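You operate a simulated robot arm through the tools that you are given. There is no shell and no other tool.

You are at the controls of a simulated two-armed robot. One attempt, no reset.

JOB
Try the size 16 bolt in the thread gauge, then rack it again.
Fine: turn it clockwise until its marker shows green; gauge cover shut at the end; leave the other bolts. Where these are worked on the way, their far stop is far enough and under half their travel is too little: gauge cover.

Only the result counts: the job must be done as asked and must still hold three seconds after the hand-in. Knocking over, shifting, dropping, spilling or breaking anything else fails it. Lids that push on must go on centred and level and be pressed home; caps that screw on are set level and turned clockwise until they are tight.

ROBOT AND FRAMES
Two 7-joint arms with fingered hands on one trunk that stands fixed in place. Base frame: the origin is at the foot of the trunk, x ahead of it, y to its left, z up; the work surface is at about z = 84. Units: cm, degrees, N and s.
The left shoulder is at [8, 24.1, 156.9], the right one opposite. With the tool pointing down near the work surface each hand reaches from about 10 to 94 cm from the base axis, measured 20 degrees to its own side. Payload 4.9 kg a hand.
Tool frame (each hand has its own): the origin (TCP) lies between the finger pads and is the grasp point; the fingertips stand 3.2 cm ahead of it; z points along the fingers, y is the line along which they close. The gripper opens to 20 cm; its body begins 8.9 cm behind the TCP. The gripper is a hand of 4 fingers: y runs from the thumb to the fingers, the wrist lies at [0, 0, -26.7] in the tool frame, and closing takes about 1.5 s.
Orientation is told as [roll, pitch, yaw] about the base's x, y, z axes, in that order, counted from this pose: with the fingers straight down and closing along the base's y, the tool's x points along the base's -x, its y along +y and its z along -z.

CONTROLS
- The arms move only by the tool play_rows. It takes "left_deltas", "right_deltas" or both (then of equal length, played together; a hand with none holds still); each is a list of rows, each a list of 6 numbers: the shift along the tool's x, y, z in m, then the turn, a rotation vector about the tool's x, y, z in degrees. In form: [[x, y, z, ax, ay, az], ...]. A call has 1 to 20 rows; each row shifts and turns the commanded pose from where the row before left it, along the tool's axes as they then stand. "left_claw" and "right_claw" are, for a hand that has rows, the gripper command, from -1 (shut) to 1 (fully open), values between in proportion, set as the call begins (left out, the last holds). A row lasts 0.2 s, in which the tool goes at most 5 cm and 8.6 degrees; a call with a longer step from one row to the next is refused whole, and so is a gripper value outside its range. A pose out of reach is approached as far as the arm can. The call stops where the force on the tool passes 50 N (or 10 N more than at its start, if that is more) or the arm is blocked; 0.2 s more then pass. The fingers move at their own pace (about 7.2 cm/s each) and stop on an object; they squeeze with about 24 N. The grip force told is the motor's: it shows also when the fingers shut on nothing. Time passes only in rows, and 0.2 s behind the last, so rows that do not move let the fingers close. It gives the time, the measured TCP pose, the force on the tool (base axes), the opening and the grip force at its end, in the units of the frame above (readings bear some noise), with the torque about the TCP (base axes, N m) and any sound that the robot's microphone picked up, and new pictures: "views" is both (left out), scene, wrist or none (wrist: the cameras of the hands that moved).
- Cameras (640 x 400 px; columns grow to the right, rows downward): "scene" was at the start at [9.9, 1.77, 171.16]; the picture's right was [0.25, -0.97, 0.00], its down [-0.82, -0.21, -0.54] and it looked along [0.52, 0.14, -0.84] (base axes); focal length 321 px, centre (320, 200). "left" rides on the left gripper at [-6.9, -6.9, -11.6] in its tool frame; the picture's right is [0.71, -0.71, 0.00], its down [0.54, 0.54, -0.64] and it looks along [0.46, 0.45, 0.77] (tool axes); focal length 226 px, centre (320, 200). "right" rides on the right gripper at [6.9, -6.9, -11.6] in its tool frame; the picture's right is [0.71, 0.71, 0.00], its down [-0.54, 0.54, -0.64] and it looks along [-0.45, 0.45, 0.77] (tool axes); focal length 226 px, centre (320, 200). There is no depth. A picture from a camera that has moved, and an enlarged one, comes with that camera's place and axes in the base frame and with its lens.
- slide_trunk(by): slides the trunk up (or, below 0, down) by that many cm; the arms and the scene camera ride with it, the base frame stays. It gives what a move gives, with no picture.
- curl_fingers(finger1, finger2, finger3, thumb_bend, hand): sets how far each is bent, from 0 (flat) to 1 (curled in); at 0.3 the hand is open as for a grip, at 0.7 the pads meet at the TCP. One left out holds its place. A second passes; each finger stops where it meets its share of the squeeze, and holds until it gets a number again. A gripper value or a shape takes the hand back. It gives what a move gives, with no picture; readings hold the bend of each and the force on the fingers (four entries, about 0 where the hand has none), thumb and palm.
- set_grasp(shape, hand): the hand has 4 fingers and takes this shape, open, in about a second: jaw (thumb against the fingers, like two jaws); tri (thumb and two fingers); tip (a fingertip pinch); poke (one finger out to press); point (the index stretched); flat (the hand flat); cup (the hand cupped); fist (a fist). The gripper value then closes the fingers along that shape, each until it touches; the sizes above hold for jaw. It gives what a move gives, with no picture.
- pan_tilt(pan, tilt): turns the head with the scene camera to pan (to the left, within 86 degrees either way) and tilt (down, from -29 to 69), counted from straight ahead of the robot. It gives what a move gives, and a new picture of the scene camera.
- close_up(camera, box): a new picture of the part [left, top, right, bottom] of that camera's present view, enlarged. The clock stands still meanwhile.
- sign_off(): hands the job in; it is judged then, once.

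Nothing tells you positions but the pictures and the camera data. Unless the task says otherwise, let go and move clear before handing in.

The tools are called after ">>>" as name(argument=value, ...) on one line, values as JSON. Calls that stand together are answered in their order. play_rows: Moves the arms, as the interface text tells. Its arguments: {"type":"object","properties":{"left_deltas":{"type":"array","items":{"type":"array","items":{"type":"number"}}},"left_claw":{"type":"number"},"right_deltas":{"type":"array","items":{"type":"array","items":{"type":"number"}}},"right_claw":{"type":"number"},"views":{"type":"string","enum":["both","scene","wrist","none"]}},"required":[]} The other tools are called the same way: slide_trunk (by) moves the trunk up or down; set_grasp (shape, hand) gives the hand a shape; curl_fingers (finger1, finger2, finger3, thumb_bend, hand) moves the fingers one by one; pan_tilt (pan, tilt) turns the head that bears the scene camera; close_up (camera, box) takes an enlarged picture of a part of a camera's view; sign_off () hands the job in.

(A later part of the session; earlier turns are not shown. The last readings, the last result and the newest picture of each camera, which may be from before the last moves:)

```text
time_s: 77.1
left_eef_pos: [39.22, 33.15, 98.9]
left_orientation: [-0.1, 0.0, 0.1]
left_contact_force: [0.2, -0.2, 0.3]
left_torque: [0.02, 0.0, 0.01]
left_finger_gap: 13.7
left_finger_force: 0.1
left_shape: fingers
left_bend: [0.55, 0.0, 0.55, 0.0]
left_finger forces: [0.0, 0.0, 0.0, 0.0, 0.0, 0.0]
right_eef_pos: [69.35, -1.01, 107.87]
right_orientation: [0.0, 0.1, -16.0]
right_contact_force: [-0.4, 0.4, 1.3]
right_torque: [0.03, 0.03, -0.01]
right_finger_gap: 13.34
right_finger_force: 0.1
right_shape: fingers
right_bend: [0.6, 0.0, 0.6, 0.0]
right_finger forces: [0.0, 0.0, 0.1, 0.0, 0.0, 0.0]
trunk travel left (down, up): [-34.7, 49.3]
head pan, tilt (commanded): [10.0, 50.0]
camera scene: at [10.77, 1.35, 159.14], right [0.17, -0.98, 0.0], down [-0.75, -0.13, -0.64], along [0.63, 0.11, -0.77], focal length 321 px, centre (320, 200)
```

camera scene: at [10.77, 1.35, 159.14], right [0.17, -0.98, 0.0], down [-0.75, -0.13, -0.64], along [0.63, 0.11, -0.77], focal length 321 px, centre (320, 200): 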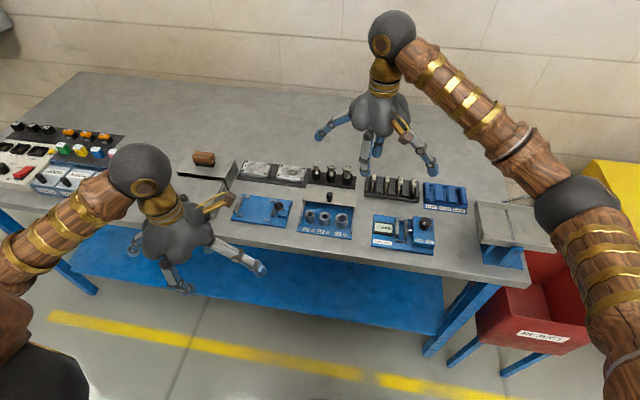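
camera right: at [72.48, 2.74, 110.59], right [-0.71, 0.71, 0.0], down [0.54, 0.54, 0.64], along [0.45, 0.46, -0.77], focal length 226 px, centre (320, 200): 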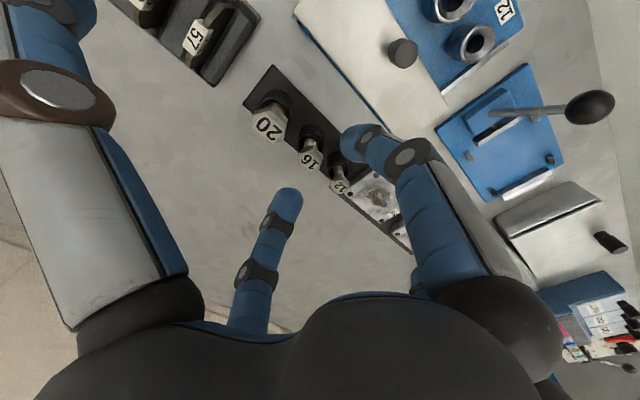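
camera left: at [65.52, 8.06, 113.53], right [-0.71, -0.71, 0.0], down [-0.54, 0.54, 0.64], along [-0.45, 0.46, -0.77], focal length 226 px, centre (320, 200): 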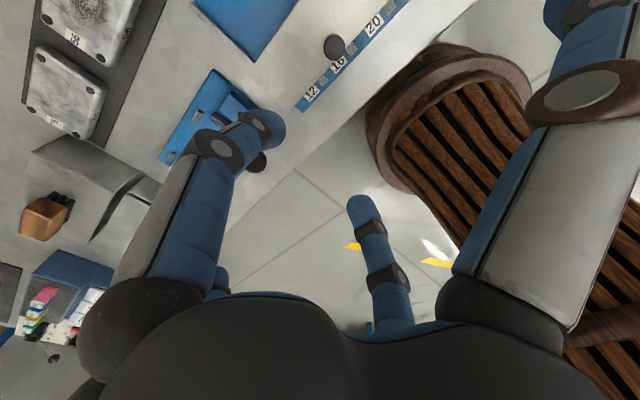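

Now I'll turn to yaw 0 and move above bolt 16 at (81.25, 10.1), watching for any reach warning.

>>> play_rows(right_deltas=[[0, 0, 0, 0, 0, -8], [0, 0, 0, 0, 0, -8], [-0.0237, 0.0222, 0.006, 0, 0, 0], [-0.0237, 0.0222, 0.006, 0, 0, 0], [-0.0237, 0.0222, 0.006, 0, 0, 0], [-0.0237, 0.0222, 0.006, 0, 0, 0], [-0.0237, 0.0222, 0.006, 0, 0, 0]], views="both")

>>> close_up(camera="right", box=[256, 60, 384, 140])

>>> close_up(camera="scene", box=[280, 100, 408, 200])

```text
time_s: 78.7
left_eef_pos: [39.34, 33.21, 98.93]
left_orientation: [-0.2, 0.0, -0.1]
left_contact_force: [-0.2, -1.1, -0.1]
left_torque: [-0.01, -0.03, 0.02]
left_finger_gap: 13.72
left_finger_force: 0.1
left_shape: fingers
left_bend: [0.55, 0.0, 0.55, 0.0]
left_finger forces: [0.0, 0.1, 0.0, 0.0, 0.0, 0.0]
right_eef_pos: [81.26, 10.31, 104.95]
right_orientation: [-0.1, 0.1, 0.0]
right_contact_force: [0.4, -0.6, -0.1]
right_torque: [-0.06, 0.0, -0.01]
right_finger_gap: 13.32
right_finger_force: 0.0
right_shape: fingers
right_bend: [0.6, 0.0, 0.6, 0.0]
right_finger forces: [0.0, 0.1, 0.1, 0.1, 0.1, 0.1]
trunk travel left (down, up): [-34.7, 49.3]
head pan, tilt (commanded): [10.0, 50.0]
camera scene: at [10.8, 1.57, 159.13], right [0.17, -0.98, 0.0], down [-0.75, -0.13, -0.64], along [0.63, 0.11, -0.77], focal length 321 px, centre (320, 200)
camera right: at [74.45, 3.47, 116.5], right [-0.71, 0.71, 0.0], down [0.54, 0.54, 0.64], along [0.45, 0.45, -0.77], focal length 226 px, centre (320, 200)
```

scene: 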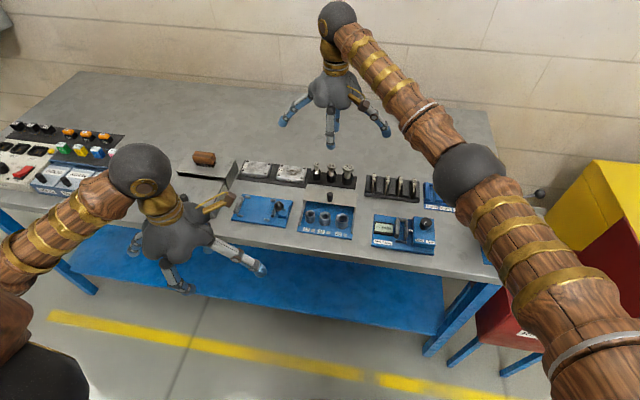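
right: 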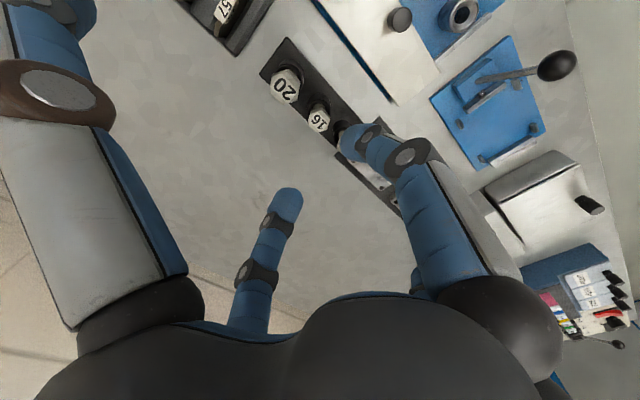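

```text
5.00 times, centred on (320, 100) of right
camera zoom: at [74.45, 3.47, 116.5], right [-0.71, 0.71, 0.0], down [0.54, 0.54, 0.64], along [0.45, 0.45, -0.77], focal length 1130 px, centre (320, 700)
```

zoom: 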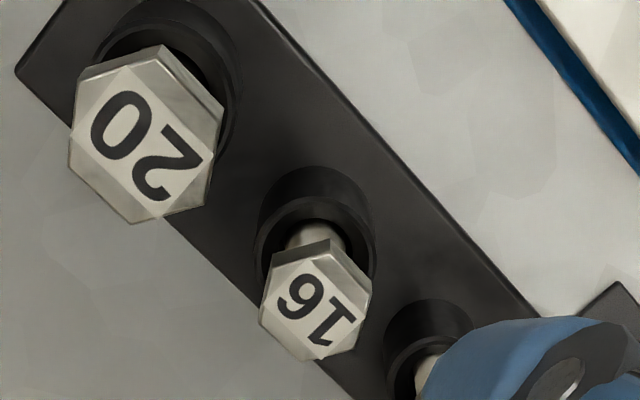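

```text
4.00 times, centred on (344, 150) of scene
camera zoom: at [10.8, 1.57, 159.13], right [0.17, -0.98, 0.0], down [-0.75, -0.13, -0.64], along [0.63, 0.11, -0.77], focal length 1284 px, centre (224, 400)
```

zoom: 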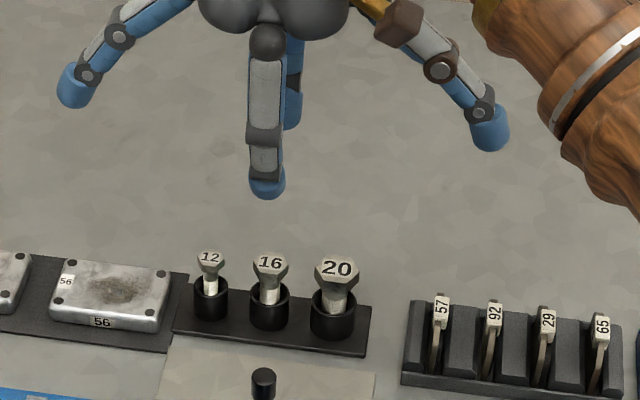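

The head of bolt 16 is at about (81.3, 10.3, 90.8) and the tool is centred over it. I'll descend to z≈94 and check clearances.

>>> play_rows(right_deltas=[[-0.001, 0, 0.03, 0, 0, 0], [0, 0, 0.03, 0, 0, 0], [0, 0, 0.03, 0, 0, 0], [0, 0, 0.02, 0, 0, 0]], views="wrist")

>>> close_up(camera="scene", box=[260, 110, 420, 210])

>>> close_up(camera="right", box=[240, 100, 400, 200])

```text
time_s: 79.7
left_eef_pos: [39.25, 33.16, 98.96]
left_orientation: [0.0, 0.1, -0.1]
left_contact_force: [0.3, -0.5, 0.9]
left_torque: [-0.06, 0.0, -0.01]
left_finger_gap: 13.73
left_finger_force: 0.1
left_shape: fingers
left_bend: [0.55, 0.0, 0.55, 0.0]
left_finger forces: [0.0, 0.0, 0.0, 0.0, 0.0, 0.0]
right_eef_pos: [81.41, 10.09, 93.97]
right_orientation: [0.0, 0.1, 0.0]
right_contact_force: [-0.5, -0.2, 0.2]
right_torque: [-0.04, 0.03, 0.0]
right_finger_gap: 13.33
right_finger_force: 0.0
right_shape: fingers
right_bend: [0.6, 0.0, 0.6, 0.0]
right_finger forces: [0.0, 0.1, 0.0, 0.0, 0.0, 0.0]
trunk travel left (down, up): [-34.7, 49.3]
head pan, tilt (commanded): [10.0, 50.0]
camera right: at [74.57, 3.34, 105.55], right [-0.71, 0.71, 0.0], down [0.54, 0.54, 0.64], along [0.45, 0.45, -0.77], focal length 226 px, centre (320, 200)
```

right: 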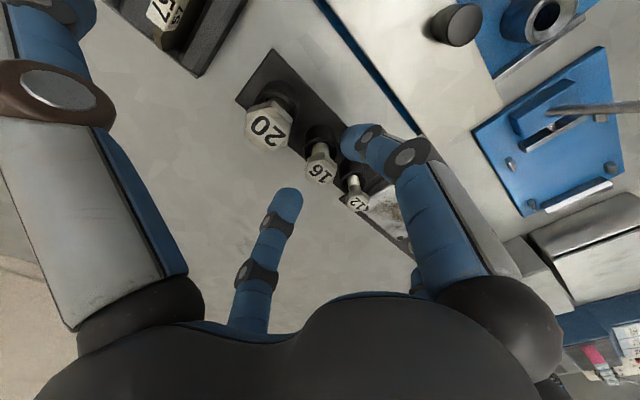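

```text
4.00 times, centred on (340, 160) of scene
camera zoom: at [10.84, 1.41, 159.14], right [0.17, -0.98, 0.0], down [-0.75, -0.13, -0.64], along [0.63, 0.11, -0.77], focal length 1284 px, centre (240, 360)
```

zoom: 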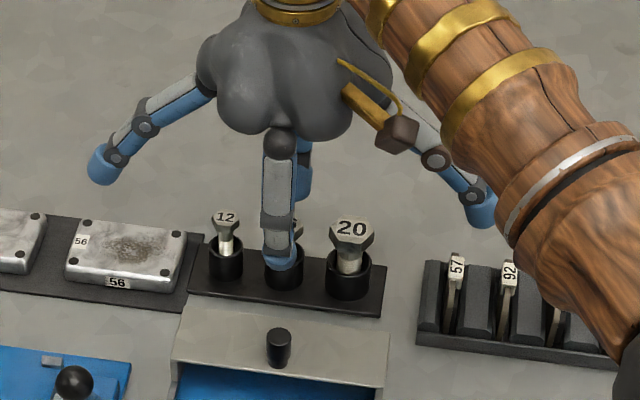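

```text
4.00 times, centred on (320, 150) of right
camera zoom: at [74.57, 3.34, 105.55], right [-0.71, 0.71, 0.0], down [0.54, 0.54, 0.64], along [0.45, 0.45, -0.77], focal length 904 px, centre (320, 400)
```

zoom: 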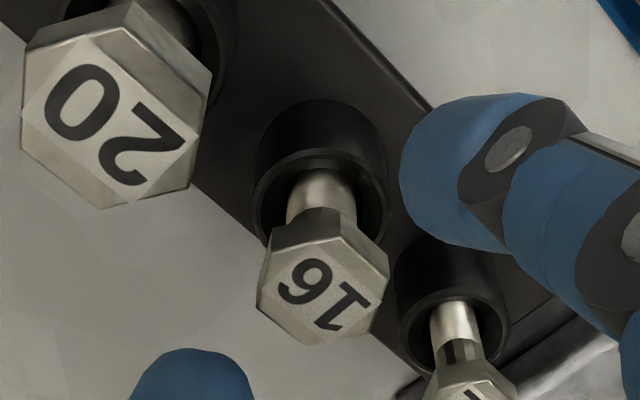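

Alignment is good to about 0.2 cm. I'll correct it, descend to z≈91 and close fingers 1 and 3 on the head.

>>> play_rows(right_deltas=[[0.002, -0.0012, 0.01, 0, 0, 0], [0, 0, 0.01, 0, 0, 0], [0, 0, 0.01, 0, 0, 0], [0, 0, 0, 0, 0, 0]], views="none")

>>> close_up(camera="right", box=[240, 120, 400, 220])

>>> close_up(camera="scene", box=[260, 110, 420, 210])

```text
time_s: 80.7
left_eef_pos: [39.16, 33.02, 99.01]
left_orientation: [0.0, 0.0, 0.0]
left_contact_force: [0.1, -0.4, -0.9]
left_torque: [0.01, 0.01, 0.02]
left_finger_gap: 13.71
left_finger_force: 0.1
left_shape: fingers
left_bend: [0.55, 0.0, 0.55, 0.0]
left_finger forces: [0.1, 0.0, 0.1, 0.1, 0.1, 0.1]
right_eef_pos: [81.02, 9.96, 90.87]
right_orientation: [0.0, 0.2, 0.0]
right_contact_force: [-0.6, 0.8, -0.5]
right_torque: [-0.05, 0.0, 0.01]
right_finger_gap: 13.31
right_finger_force: 0.0
right_shape: fingers
right_bend: [0.6, 0.0, 0.6, 0.0]
right_finger forces: [0.1, 0.0, 0.1, 0.1, 0.1, 0.1]
trunk travel left (down, up): [-34.7, 49.3]
head pan, tilt (commanded): [10.0, 50.0]
```

```text
4.00 times, centred on (320, 170) of right
camera zoom: at [74.27, 3.24, 102.55], right [-0.71, 0.71, 0.0], down [0.54, 0.54, 0.64], along [0.45, 0.46, -0.77], focal length 904 px, centre (320, 320)
```

zoom: 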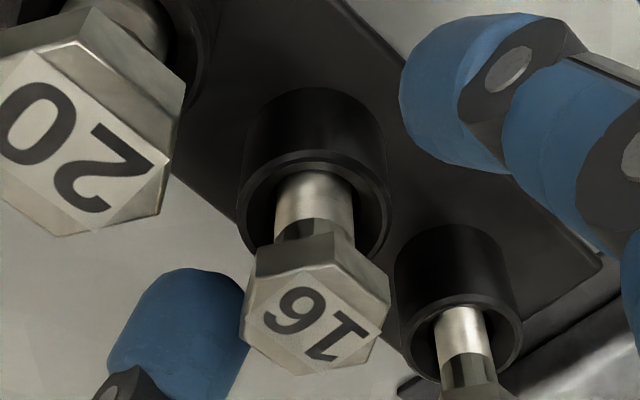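

```text
4.00 times, centred on (340, 160) of scene
camera zoom: at [10.79, 1.36, 159.14], right [0.17, -0.98, 0.0], down [-0.75, -0.13, -0.64], along [0.63, 0.11, -0.77], focal length 1284 px, centre (240, 360)
```

zoom: 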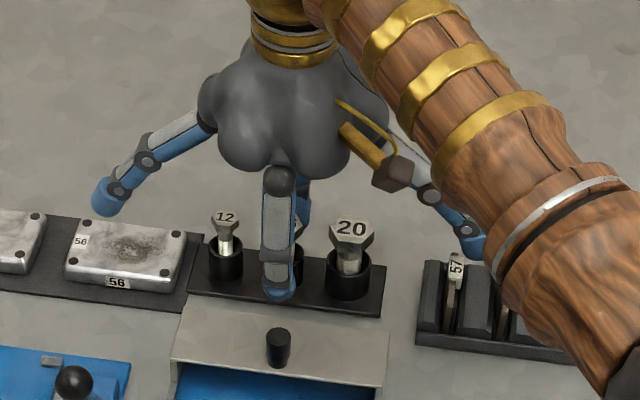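

The bolt head sits right at the tool point with the finger tips clear of the cup. Closing fingers 1 and 3 now.

>>> curl_fingers(hand="right", finger1=0.68, finger3=0.68)

>>> close_up(camera="right", box=[240, 120, 400, 220])

```text
time_s: 81.7
left_eef_pos: [39.19, 33.19, 99.03]
left_orientation: [0.0, 0.1, 0.0]
left_contact_force: [0.5, 0.2, 0.6]
left_torque: [0.01, -0.01, 0.03]
left_finger_gap: 13.73
left_finger_force: 0.0
left_shape: fingers
left_bend: [0.55, 0.0, 0.55, 0.0]
left_finger forces: [0.1, 0.1, 0.0, 0.1, 0.1, 0.1]
right_eef_pos: [81.1, 9.99, 90.89]
right_orientation: [-0.1, 0.0, 0.0]
right_contact_force: [1.7, -0.7, 0.6]
right_torque: [0.01, -0.06, -0.02]
right_finger_gap: 12.95
right_finger_force: 1.1
right_shape: fingers
right_bend: [0.68, 0.0, 0.67, 0.0]
right_finger forces: [0.3, 0.0, 2.3, 0.0, 0.1, 0.0]
trunk travel left (down, up): [-34.7, 49.3]
head pan, tilt (commanded): [10.0, 50.0]
```

```text
4.00 times, centred on (320, 170) of right
camera zoom: at [74.3, 3.24, 102.56], right [-0.71, 0.71, 0.0], down [0.54, 0.54, 0.64], along [0.45, 0.45, -0.77], focal length 904 px, centre (320, 320)
```

zoom: 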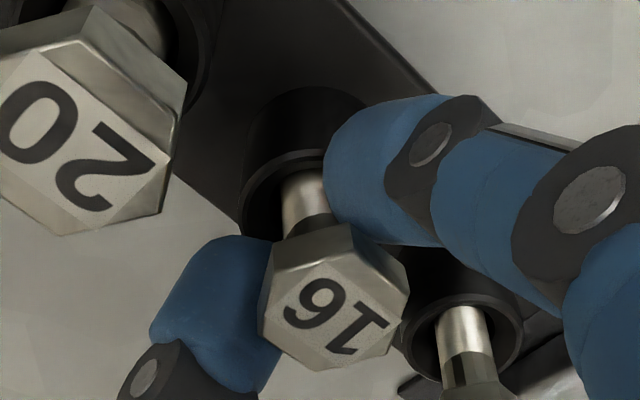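

>>> curl_fingers(hand="right", finger1=0.8, finger3=0.8)

>>> close_up(camera="right", box=[240, 120, 400, 220])

```text
time_s: 82.7
left_eef_pos: [39.25, 33.07, 99.0]
left_orientation: [0.0, 0.0, 0.0]
left_contact_force: [-1.4, 0.4, -0.1]
left_torque: [-0.01, -0.04, 0.04]
left_finger_gap: 13.71
left_finger_force: 0.0
left_shape: fingers
left_bend: [0.55, 0.0, 0.55, 0.0]
left_finger forces: [0.0, 0.0, 0.0, 0.1, 0.0, 0.1]
right_eef_pos: [81.06, 10.03, 90.9]
right_orientation: [-0.1, 0.1, 0.0]
right_contact_force: [2.8, -0.2, 0.9]
right_torque: [0.01, -0.14, -0.03]
right_finger_gap: 12.84
right_finger_force: 7.4
right_shape: fingers
right_bend: [0.71, 0.0, 0.67, 0.0]
right_finger forces: [6.0, 0.0, 8.6, 0.1, 0.1, 0.0]
trunk travel left (down, up): [-34.7, 49.3]
head pan, tilt (commanded): [10.0, 50.0]
```

```text
4.00 times, centred on (320, 170) of right
camera zoom: at [74.3, 3.24, 102.55], right [-0.71, 0.71, 0.0], down [0.54, 0.54, 0.64], along [0.45, 0.45, -0.77], focal length 904 px, centre (320, 320)
```

zoom: 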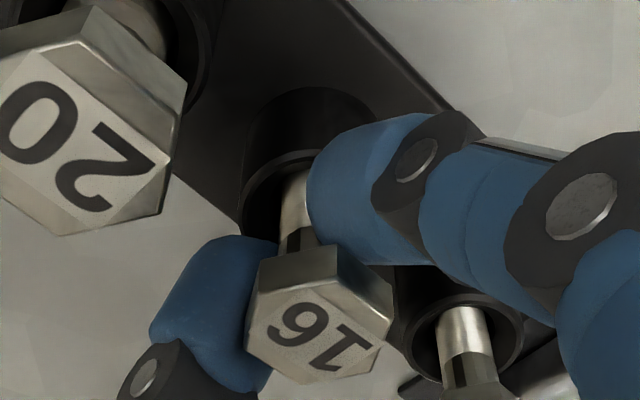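

Both fingers grip the head (6–9 N). Lifting straight up slowly.

>>> play_rows(right_deltas=[[0, 0, -0.005, 0, 0, 0], [0, 0, -0.01, 0, 0, 0], [0, 0, -0.01, 0, 0, 0]], views="none")

>>> close_up(camera="right", box=[240, 120, 400, 220])

>>> close_up(camera="scene", box=[280, 130, 376, 200])

```text
time_s: 83.5
left_eef_pos: [39.18, 33.16, 99.08]
left_orientation: [0.0, 0.0, 0.0]
left_contact_force: [-0.3, -0.3, 0.1]
left_torque: [0.01, 0.0, 0.01]
left_finger_gap: 13.72
left_finger_force: 0.2
left_shape: fingers
left_bend: [0.55, 0.0, 0.55, 0.0]
left_finger forces: [0.0, 0.1, 0.0, 0.0, 0.0, 0.0]
right_eef_pos: [81.12, 10.17, 93.43]
right_orientation: [0.1, 0.1, 0.0]
right_contact_force: [0.1, 0.1, -1.2]
right_torque: [0.0, 0.01, -0.01]
right_finger_gap: 12.84
right_finger_force: 7.3
right_shape: fingers
right_bend: [0.71, 0.0, 0.67, 0.0]
right_finger forces: [7.3, 0.1, 7.7, 0.0, 0.1, 0.0]
trunk travel left (down, up): [-34.7, 49.3]
head pan, tilt (commanded): [10.0, 50.0]
```

```text
4.00 times, centred on (320, 170) of right
camera zoom: at [74.26, 3.27, 105.1], right [-0.71, 0.71, 0.0], down [0.54, 0.54, 0.64], along [0.45, 0.45, -0.77], focal length 904 px, centre (320, 320)
```

zoom: 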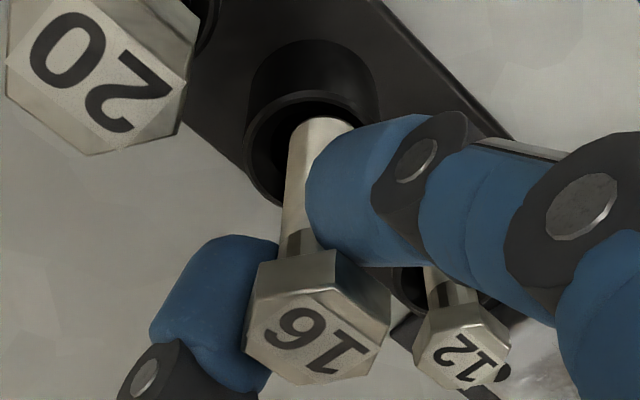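

```text
5.71 times, centred on (328, 165) of scene
camera zoom: at [10.77, 1.37, 159.14], right [0.17, -0.98, 0.0], down [-0.75, -0.13, -0.64], along [0.63, 0.11, -0.77], focal length 1835 px, centre (274, 400)
```

zoom: 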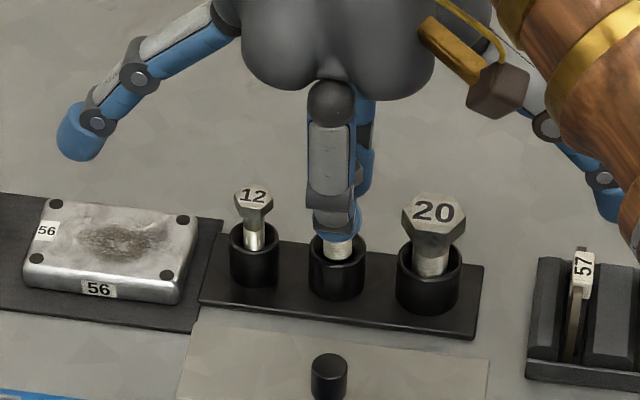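

The bolt comes up cleanly and vertical. I'll lift it fully out, then close the thumb and finger 2 on it as well for a four-finger grip.

>>> play_rows(right_deltas=[[0, 0, -0.015, 0, 0, 0], [0, 0, -0.02, 0, 0, 0], [0, 0, -0.02, 0, 0, 0], [0, 0, -0.015, 0, 0, 0]], views="none")

>>> close_up(camera="scene", box=[280, 100, 376, 170])

>>> close_up(camera="right", box=[240, 120, 400, 220])

```text
time_s: 84.5
left_eef_pos: [39.17, 33.17, 99.0]
left_orientation: [-0.1, 0.0, -0.1]
left_contact_force: [-0.8, 0.3, 1.0]
left_torque: [-0.02, 0.0, 0.01]
left_finger_gap: 13.74
left_finger_force: 0.1
left_shape: fingers
left_bend: [0.55, 0.0, 0.55, 0.0]
left_finger forces: [0.0, 0.1, 0.0, 0.0, 0.0, 0.0]
right_eef_pos: [81.11, 10.05, 100.4]
right_orientation: [0.0, 0.2, 0.0]
right_contact_force: [-0.1, -0.2, -1.5]
right_torque: [-0.02, 0.03, -0.01]
right_finger_gap: 12.83
right_finger_force: 7.4
right_shape: fingers
right_bend: [0.71, 0.0, 0.67, 0.0]
right_finger forces: [7.4, 0.0, 7.5, 0.1, 0.1, 0.0]
trunk travel left (down, up): [-34.7, 49.3]
head pan, tilt (commanded): [10.0, 50.0]
```

```text
5.71 times, centred on (328, 135) of scene
camera zoom: at [10.77, 1.37, 159.14], right [0.17, -0.98, 0.0], down [-0.75, -0.13, -0.64], along [0.63, 0.11, -0.77], focal length 1835 px, centre (274, 571)
```

zoom: 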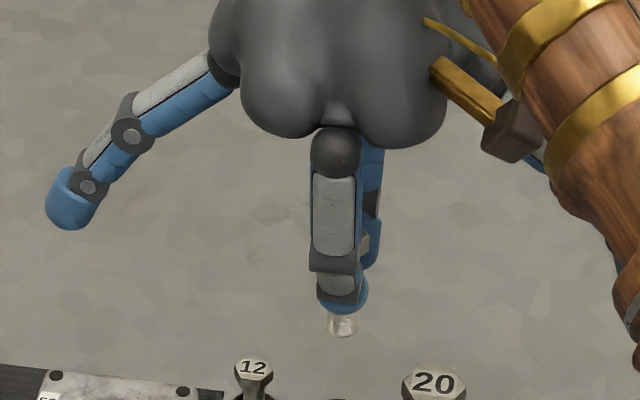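

```text
4.00 times, centred on (320, 170) of right
camera zoom: at [74.25, 3.22, 112.07], right [-0.71, 0.71, 0.0], down [0.54, 0.54, 0.64], along [0.45, 0.45, -0.77], focal length 904 px, centre (320, 320)
```

zoom: 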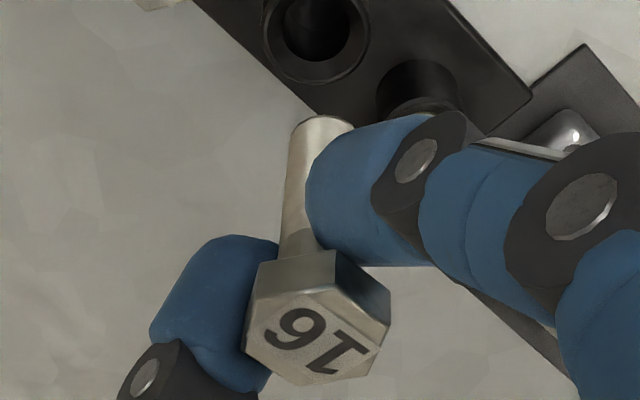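

>>> curl_fingers(hand="right", finger2=0.8, thumb_bend=0.8)

>>> close_up(camera="right", box=[240, 120, 400, 220])

>>> close_up(camera="scene", box=[280, 100, 376, 170])

```text
time_s: 85.5
left_eef_pos: [39.31, 33.18, 98.91]
left_orientation: [0.0, 0.0, 0.0]
left_contact_force: [-0.4, 0.2, 0.1]
left_torque: [0.02, 0.0, -0.01]
left_finger_gap: 13.73
left_finger_force: 0.0
left_shape: fingers
left_bend: [0.55, 0.0, 0.55, 0.0]
left_finger forces: [0.0, 0.1, 0.0, 0.0, 0.1, 0.0]
right_eef_pos: [81.05, 10.04, 100.51]
right_orientation: [0.0, 0.1, 0.0]
right_contact_force: [-0.5, -0.4, -1.5]
right_torque: [-0.03, -0.01, -0.01]
right_finger_gap: 0.0
right_finger_force: 19.3
right_shape: fingers
right_bend: [0.72, 0.66, 0.67, 0.73]
right_finger forces: [8.7, 8.9, 8.5, 0.0, 11.8, 0.0]
trunk travel left (down, up): [-34.7, 49.3]
head pan, tilt (commanded): [10.0, 50.0]
```

```text
4.00 times, centred on (320, 170) of right
camera zoom: at [74.27, 3.22, 112.05], right [-0.71, 0.71, 0.0], down [0.54, 0.54, 0.64], along [0.45, 0.45, -0.77], focal length 904 px, centre (320, 320)
```

zoom: 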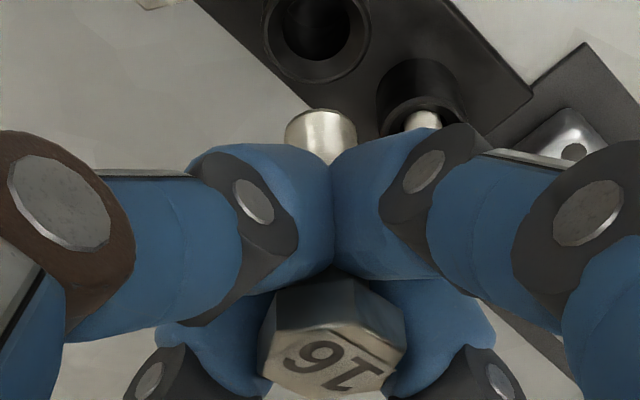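

```text
5.71 times, centred on (328, 135) of scene
camera zoom: at [10.8, 1.36, 159.14], right [0.17, -0.98, 0.0], down [-0.75, -0.13, -0.64], along [0.63, 0.11, -0.77], focal length 1835 px, centre (274, 571)
```

zoom: 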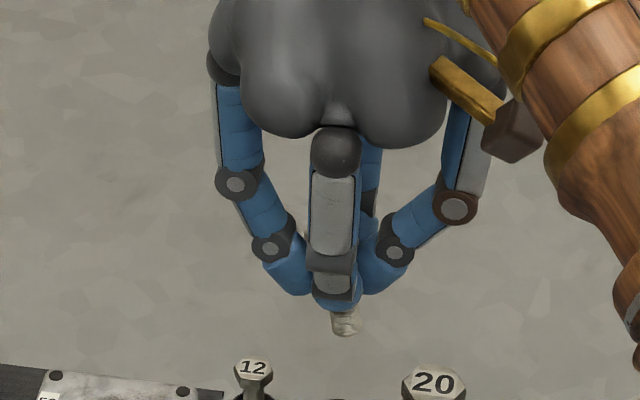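

All four fingers hold the head (about 9–12 N each). I'll carry the bolt over to just above socket 16 and check its tip against the socket.

>>> play_rows(right_deltas=[[0.03, 0, -0.005, 0, 0, 0], [0.035, -0.001, 0, 0, 0, 0], [0.035, -0.001, 0, 0, 0, 0], [0.035, -0.001, 0, 0, 0, 0], [0.024, 0, 0, 0, 0, 0], [0, 0, 0, 0, 0, 0]], views="both")

>>> close_up(camera="right", box=[240, 80, 400, 180])

>>> close_up(camera="scene", box=[280, 150, 376, 250])

```text
time_s: 86.9
left_eef_pos: [39.27, 33.04, 98.94]
left_orientation: [0.0, 0.0, 0.0]
left_contact_force: [0.1, 0.3, -0.1]
left_torque: [0.01, 0.0, 0.0]
left_finger_gap: 13.72
left_finger_force: 0.0
left_shape: fingers
left_bend: [0.55, 0.0, 0.55, 0.0]
left_finger forces: [0.1, 0.0, 0.0, 0.1, 0.0, 0.0]
right_eef_pos: [65.17, 9.67, 100.82]
right_orientation: [-0.1, 0.0, 0.0]
right_contact_force: [-0.2, 0.4, -1.6]
right_torque: [0.0, -0.01, 0.03]
right_finger_gap: 0.04
right_finger_force: 18.6
right_shape: fingers
right_bend: [0.72, 0.65, 0.67, 0.73]
right_finger forces: [8.3, 9.0, 8.4, 0.0, 11.8, 0.1]
trunk travel left (down, up): [-34.7, 49.3]
head pan, tilt (commanded): [10.0, 50.0]
camera scene: at [10.82, 1.4, 159.13], right [0.17, -0.98, 0.0], down [-0.75, -0.13, -0.64], along [0.63, 0.11, -0.77], focal length 321 px, centre (320, 200)
camera right: at [58.47, 2.94, 112.51], right [-0.71, 0.71, 0.0], down [0.54, 0.54, 0.64], along [0.45, 0.45, -0.77], focal length 226 px, centre (320, 200)
```

scene: 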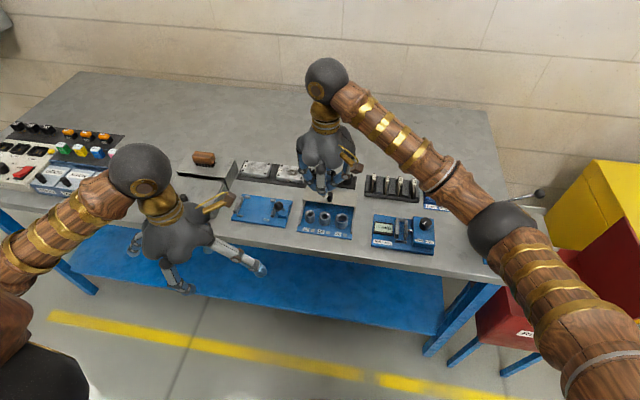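
right: 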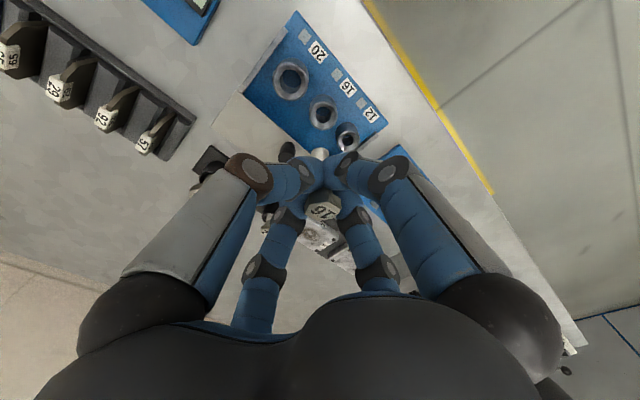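

```text
4.00 times, centred on (320, 130) of right
camera zoom: at [58.47, 2.94, 112.51], right [-0.71, 0.71, 0.0], down [0.54, 0.54, 0.64], along [0.45, 0.45, -0.77], focal length 904 px, centre (320, 480)
```

zoom: 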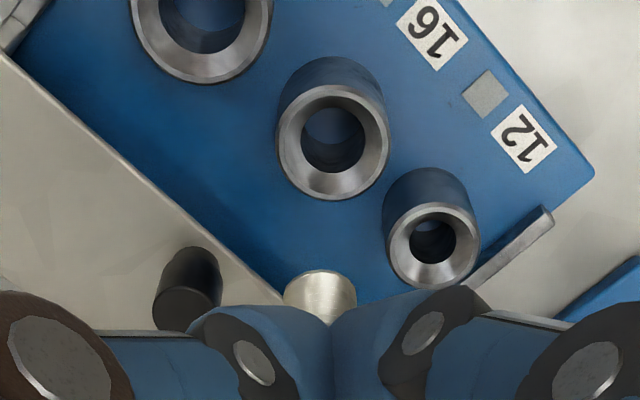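

```text
4.00 times, centred on (328, 200) of scene
camera zoom: at [10.82, 1.4, 159.13], right [0.17, -0.98, 0.0], down [-0.75, -0.13, -0.64], along [0.63, 0.11, -0.77], focal length 1284 px, centre (288, 200)
```

zoom: 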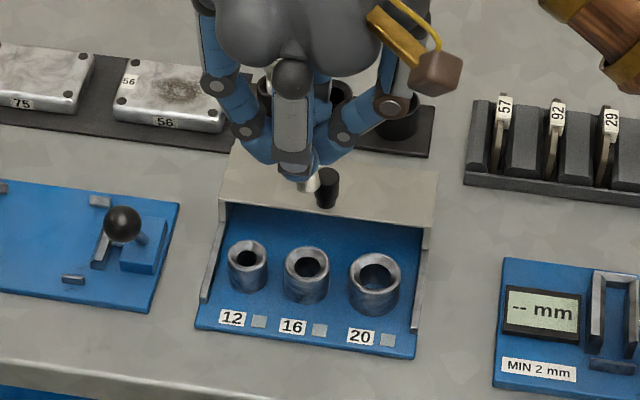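

The bolt is aligned with the tool axis, and socket 16 is about 0.75 cm nearer the robot and 0.25 cm to the right of it. I'll shift and lower until the tip is about 2 cm above the rim, then recheck.

>>> play_rows(right_deltas=[[0.0075, -0.0025, 0.01, 0, 0, 0], [0, 0, 0.015, 0, 0, 0], [0, 0, 0.015, 0, 0, 0], [0, 0, 0, 0, 0, 0]], views="none")

>>> close_up(camera="right", box=[240, 80, 400, 180])

>>> close_up(camera="scene", box=[288, 180, 368, 240])

```text
time_s: 87.9
left_eef_pos: [39.31, 33.06, 98.93]
left_orientation: [0.1, 0.0, 0.0]
left_contact_force: [0.0, 0.4, 0.2]
left_torque: [-0.03, 0.0, 0.04]
left_finger_gap: 13.71
left_finger_force: 0.1
left_shape: fingers
left_bend: [0.55, 0.0, 0.55, 0.0]
left_finger forces: [0.0, 0.0, 0.0, 0.1, 0.0, 0.1]
right_eef_pos: [64.34, 9.49, 96.88]
right_orientation: [0.0, 0.2, -0.1]
right_contact_force: [-0.4, -0.5, -1.2]
right_torque: [0.02, -0.03, 0.02]
right_finger_gap: 0.02
right_finger_force: 19.2
right_shape: fingers
right_bend: [0.72, 0.65, 0.67, 0.73]
right_finger forces: [8.1, 9.0, 8.3, 0.0, 11.8, 0.0]
trunk travel left (down, up): [-34.7, 49.3]
head pan, tilt (commanded): [10.0, 50.0]
```

```text
4.00 times, centred on (320, 130) of right
camera zoom: at [57.65, 2.7, 108.54], right [-0.71, 0.71, 0.0], down [0.54, 0.54, 0.64], along [0.45, 0.45, -0.77], focal length 904 px, centre (320, 480)
```

zoom: 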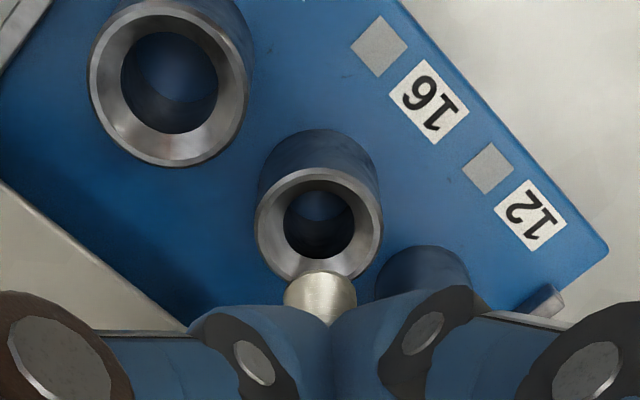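

```text
6.67 times, centred on (328, 210) of scene
camera zoom: at [10.78, 1.35, 159.14], right [0.17, -0.98, 0.0], down [-0.75, -0.13, -0.64], along [0.63, 0.11, -0.77], focal length 2141 px, centre (267, 133)
```

zoom: 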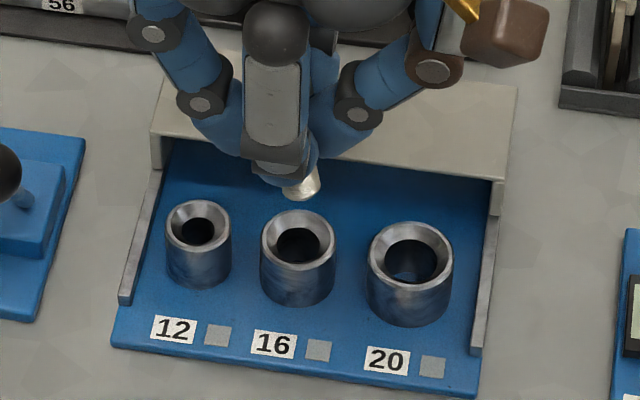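

>>> play_rows(right_deltas=[[0.0, 0, 0.01, 0, 0, 0], [0, 0, 0.01, 0, 0, 0], [0, 0, 0.005, 0, 0, 0], [0, 0, 0, 0, 0, 0]], views="none")

>>> close_up(camera="right", box=[256, 90, 384, 170])

>>> close_up(camera="scene", box=[304, 190, 352, 225])

```text
time_s: 88.9
left_eef_pos: [39.31, 33.16, 98.99]
left_orientation: [-0.1, 0.0, 0.0]
left_contact_force: [0.4, 0.1, -0.4]
left_torque: [0.0, 0.02, -0.04]
left_finger_gap: 13.72
left_finger_force: 0.1
left_shape: fingers
left_bend: [0.55, 0.0, 0.55, 0.0]
left_finger forces: [0.0, 0.0, 0.0, 0.0, 0.1, 0.0]
right_eef_pos: [64.42, 9.48, 94.39]
right_orientation: [0.0, 0.1, 0.1]
right_contact_force: [-0.8, -0.2, -0.7]
right_torque: [-0.01, -0.02, -0.03]
right_finger_gap: 0.0
right_finger_force: 18.5
right_shape: fingers
right_bend: [0.72, 0.65, 0.67, 0.73]
right_finger forces: [8.0, 9.0, 8.4, 0.0, 11.8, 0.1]
trunk travel left (down, up): [-34.7, 49.3]
head pan, tilt (commanded): [10.0, 50.0]
```

```text
5.00 times, centred on (320, 130) of right
camera zoom: at [57.63, 2.71, 106.06], right [-0.71, 0.71, 0.0], down [0.54, 0.54, 0.64], along [0.45, 0.45, -0.77], focal length 1130 px, centre (320, 550)
```

zoom: 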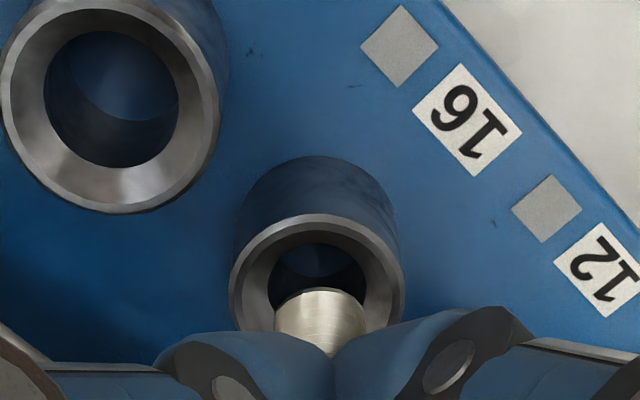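

```text
11.43 times, centred on (328, 208) of scene
camera zoom: at [10.79, 1.35, 159.14], right [0.17, -0.98, 0.0], down [-0.75, -0.13, -0.64], along [0.63, 0.11, -0.77], focal length 3670 px, centre (229, 114)
```

zoom: 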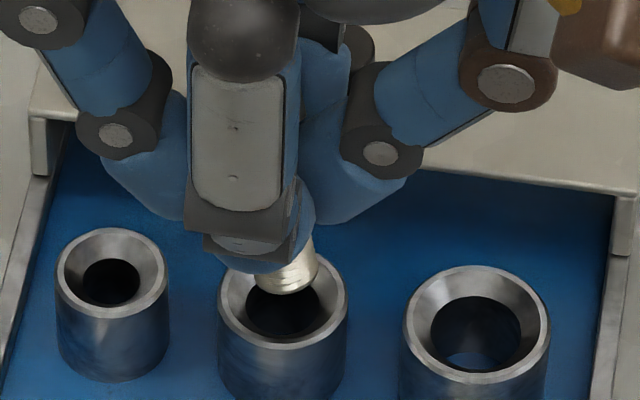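

>>> close_up(camera="scene", box=[318, 200, 342, 218])

>>> close_up(camera="right", box=[280, 140, 360, 240])

```text
16.00 times, centred on (330, 209) of scene
camera zoom: at [10.79, 1.35, 159.14], right [0.17, -0.98, 0.0], down [-0.75, -0.13, -0.64], along [0.63, 0.11, -0.77], focal length 5138 px, centre (160, 56)
```

zoom: 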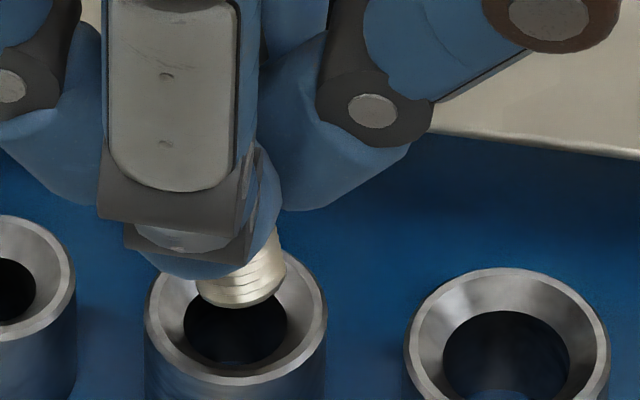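

```text
4.00 times, centred on (320, 190) of right
camera zoom: at [57.63, 2.71, 106.06], right [-0.71, 0.71, 0.0], down [0.54, 0.54, 0.64], along [0.45, 0.45, -0.77], focal length 904 px, centre (320, 240)
```

zoom: 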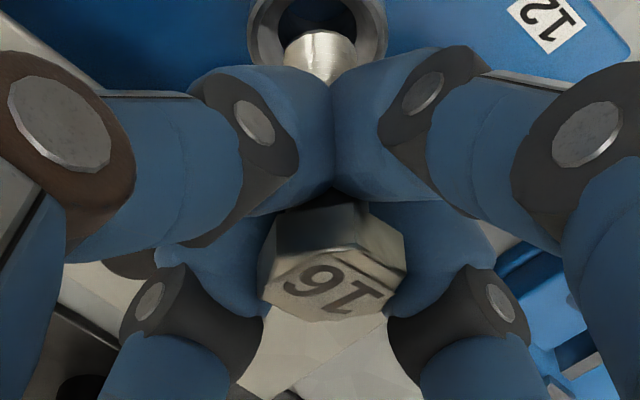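

The bolt appears tilted about 9° in the grip (head leaning toward +x, +y). I'll raise slightly and tilt the hand (roll +7.5°, pitch −4.9°) about the bolt tip so that the bolt stands vertical, then recheck.

>>> play_rows(right_deltas=[[0.0027, -0.0042, -0.0075, -3.75, -2.45, 0], [0.0027, -0.0042, -0.0075, -3.75, -2.45, 0], [0, 0, 0, 0, 0, 0]], views="none")

>>> close_up(camera="scene", box=[318, 196, 342, 214])

>>> close_up(camera="right", box=[280, 120, 360, 240])

```text
time_s: 89.7
left_eef_pos: [39.11, 33.06, 98.98]
left_orientation: [0.0, 0.0, 0.0]
left_contact_force: [-1.0, 0.7, -0.6]
left_torque: [0.01, -0.03, -0.03]
left_finger_gap: 13.72
left_finger_force: 0.1
left_shape: fingers
left_bend: [0.55, 0.0, 0.55, 0.0]
left_finger forces: [0.0, 0.0, 0.1, 0.1, 0.0, 0.0]
right_eef_pos: [63.77, 8.63, 95.84]
right_orientation: [7.5, -4.9, -0.3]
right_contact_force: [0.8, 0.4, -1.3]
right_torque: [0.0, 0.01, 0.0]
right_finger_gap: 0.01
right_finger_force: 18.9
right_shape: fingers
right_bend: [0.72, 0.65, 0.67, 0.73]
right_finger forces: [8.2, 9.0, 8.4, 0.0, 11.8, 0.0]
trunk travel left (down, up): [-34.7, 49.3]
head pan, tilt (commanded): [10.0, 50.0]
```

```text
16.00 times, centred on (330, 205) of scene
camera zoom: at [10.84, 1.43, 159.13], right [0.17, -0.98, 0.0], down [-0.75, -0.13, -0.64], along [0.63, 0.11, -0.77], focal length 5138 px, centre (160, 120)
```

zoom: 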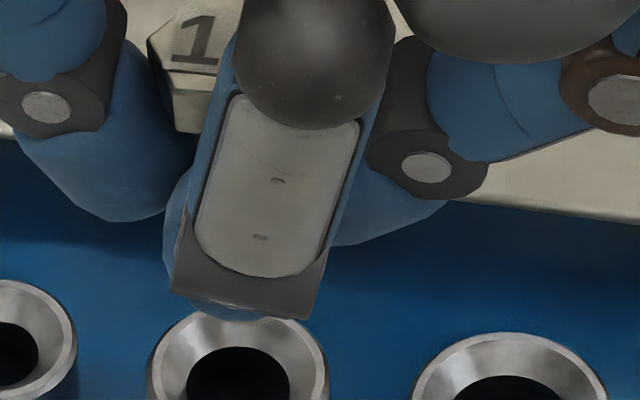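

```text
3.33 times, centred on (320, 180) of right
camera zoom: at [56.16, 0.43, 105.9], right [-0.71, 0.71, 0.03], down [0.48, 0.45, 0.75], along [0.51, 0.55, -0.66], focal length 754 px, centre (320, 267)
```

zoom: 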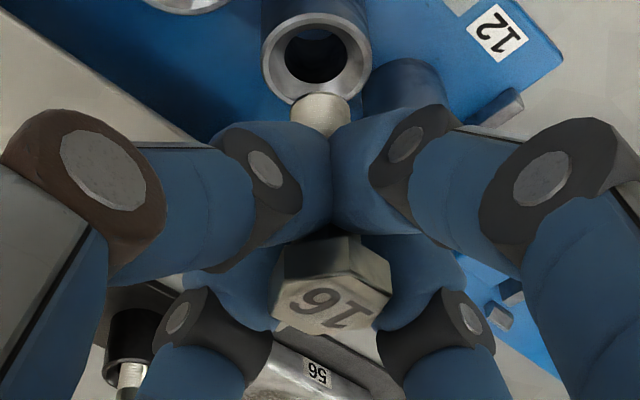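

>>> close_up(camera="scene", box=[312, 188, 332, 204])

>>> close_up(camera="right", box=[300, 180, 345, 210])

```text
16.00 times, centred on (322, 196) of scene
camera zoom: at [10.84, 1.43, 159.13], right [0.17, -0.98, 0.0], down [-0.75, -0.13, -0.64], along [0.63, 0.11, -0.77], focal length 5138 px, centre (288, 264)
```

zoom: 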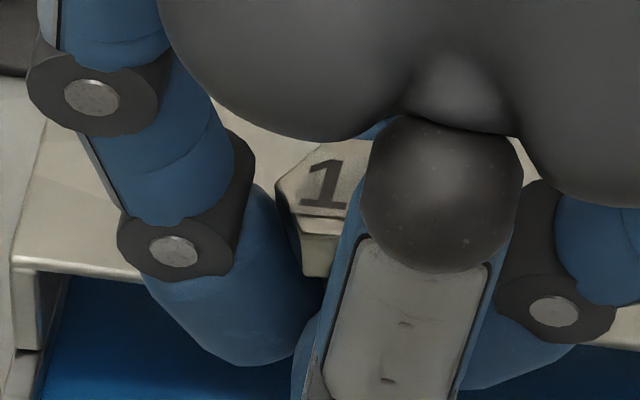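

```text
13.33 times, centred on (322, 195) of right
camera zoom: at [56.16, 0.43, 105.9], right [-0.71, 0.71, 0.03], down [0.48, 0.45, 0.75], along [0.51, 0.55, -0.66], focal length 3014 px, centre (287, 267)
```

zoom: 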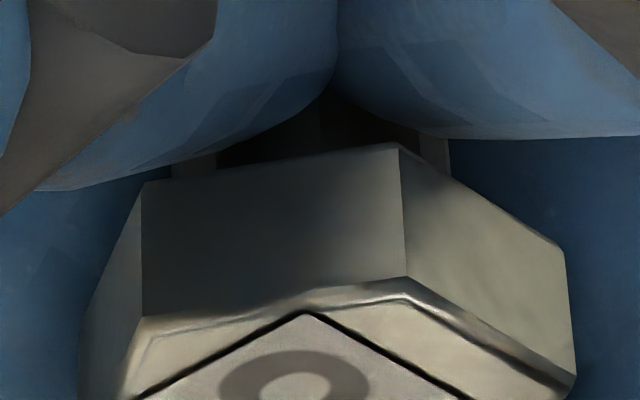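

The prism edges show the bolt still leans about 9° (bottom toward −x, −y), so the head sits off-centre in the grip. I'll tilt the hand further about the bolt tip and verify with the edges again.

>>> play_rows(right_deltas=[[0.00375, -0.003, 0, -2.9, -3.55, 0], [0.00375, -0.003, 0, -2.9, -3.55, 0], [0, 0, 0, 0, 0, 0]], views="none")

>>> close_up(camera="scene", box=[310, 186, 334, 206])

>>> close_up(camera="right", box=[280, 120, 360, 240])

>>> close_up(camera="scene", box=[288, 170, 368, 240])

```text
time_s: 90.5
left_eef_pos: [39.27, 33.24, 98.96]
left_orientation: [0.0, 0.0, 0.0]
left_contact_force: [0.1, 0.4, -0.4]
left_torque: [-0.02, 0.03, -0.06]
left_finger_gap: 13.72
left_finger_force: 0.1
left_shape: fingers
left_bend: [0.55, 0.0, 0.55, 0.0]
left_finger forces: [0.0, 0.1, 0.0, 0.0, 0.0, 0.1]
right_eef_pos: [63.25, 8.04, 95.67]
right_orientation: [13.4, -11.7, -1.6]
right_contact_force: [0.1, -0.2, -1.5]
right_torque: [-0.02, 0.02, 0.0]
right_finger_gap: 0.0
right_finger_force: 18.6
right_shape: fingers
right_bend: [0.72, 0.65, 0.67, 0.73]
right_finger forces: [8.3, 9.0, 8.4, 0.1, 11.9, 0.0]
trunk travel left (down, up): [-34.7, 49.3]
head pan, tilt (commanded): [10.0, 50.0]
```

```text
16.00 times, centred on (322, 196) of scene
camera zoom: at [10.84, 1.39, 159.13], right [0.17, -0.98, 0.0], down [-0.75, -0.13, -0.64], along [0.63, 0.11, -0.77], focal length 5138 px, centre (288, 264)
```

zoom: 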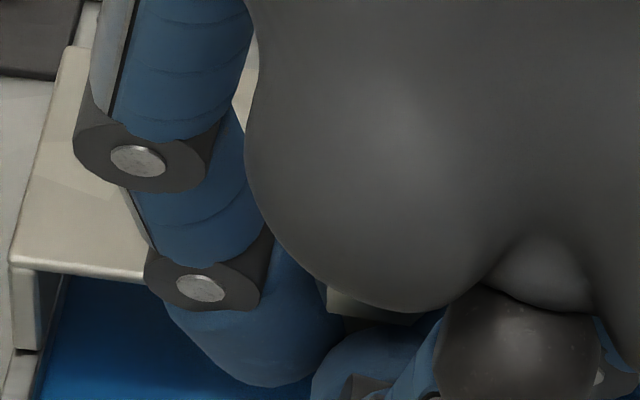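

```text
3.33 times, centred on (320, 180) of right
camera zoom: at [54.21, -1.04, 103.77], right [-0.71, 0.71, 0.02], down [0.39, 0.37, 0.85], along [0.59, 0.6, -0.53], focal length 754 px, centre (320, 267)
```

zoom: 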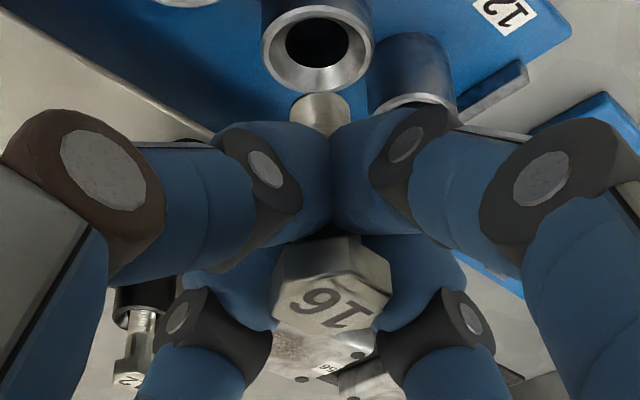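

```text
5.71 times, centred on (328, 205) of scene
camera zoom: at [10.84, 1.39, 159.13], right [0.17, -0.98, 0.0], down [-0.75, -0.13, -0.64], along [0.63, 0.11, -0.77], focal length 1835 px, centre (274, 171)
```

zoom: 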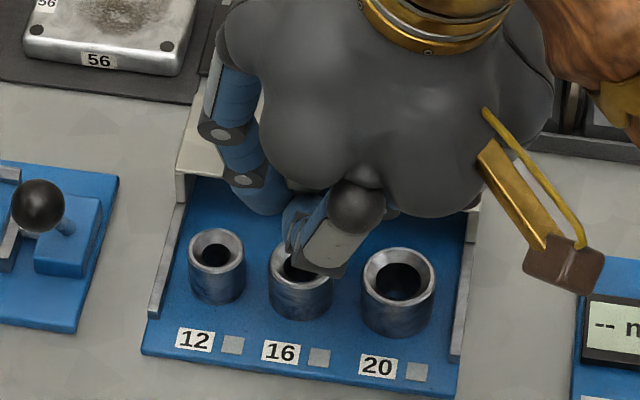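

>>> close_up(camera="right", box=[300, 185, 345, 225])

>>> close_up(camera="right", box=[296, 110, 346, 160])

```text
10.00 times, centred on (322, 205) of right
camera zoom: at [54.21, -1.04, 103.77], right [-0.71, 0.71, 0.02], down [0.39, 0.37, 0.85], along [0.59, 0.6, -0.53], focal length 2261 px, centre (295, 150)
```

zoom: 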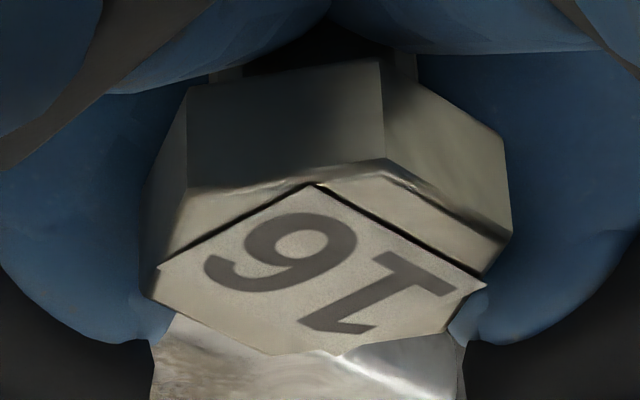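

```text
8.00 times, centred on (321, 135) of right
camera zoom: at [54.21, -1.04, 103.77], right [-0.71, 0.71, 0.02], down [0.39, 0.37, 0.85], along [0.59, 0.6, -0.53], focal length 1808 px, centre (312, 720)
```

zoom: 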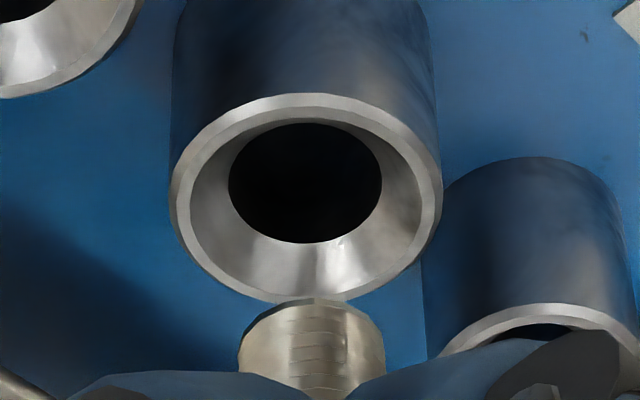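

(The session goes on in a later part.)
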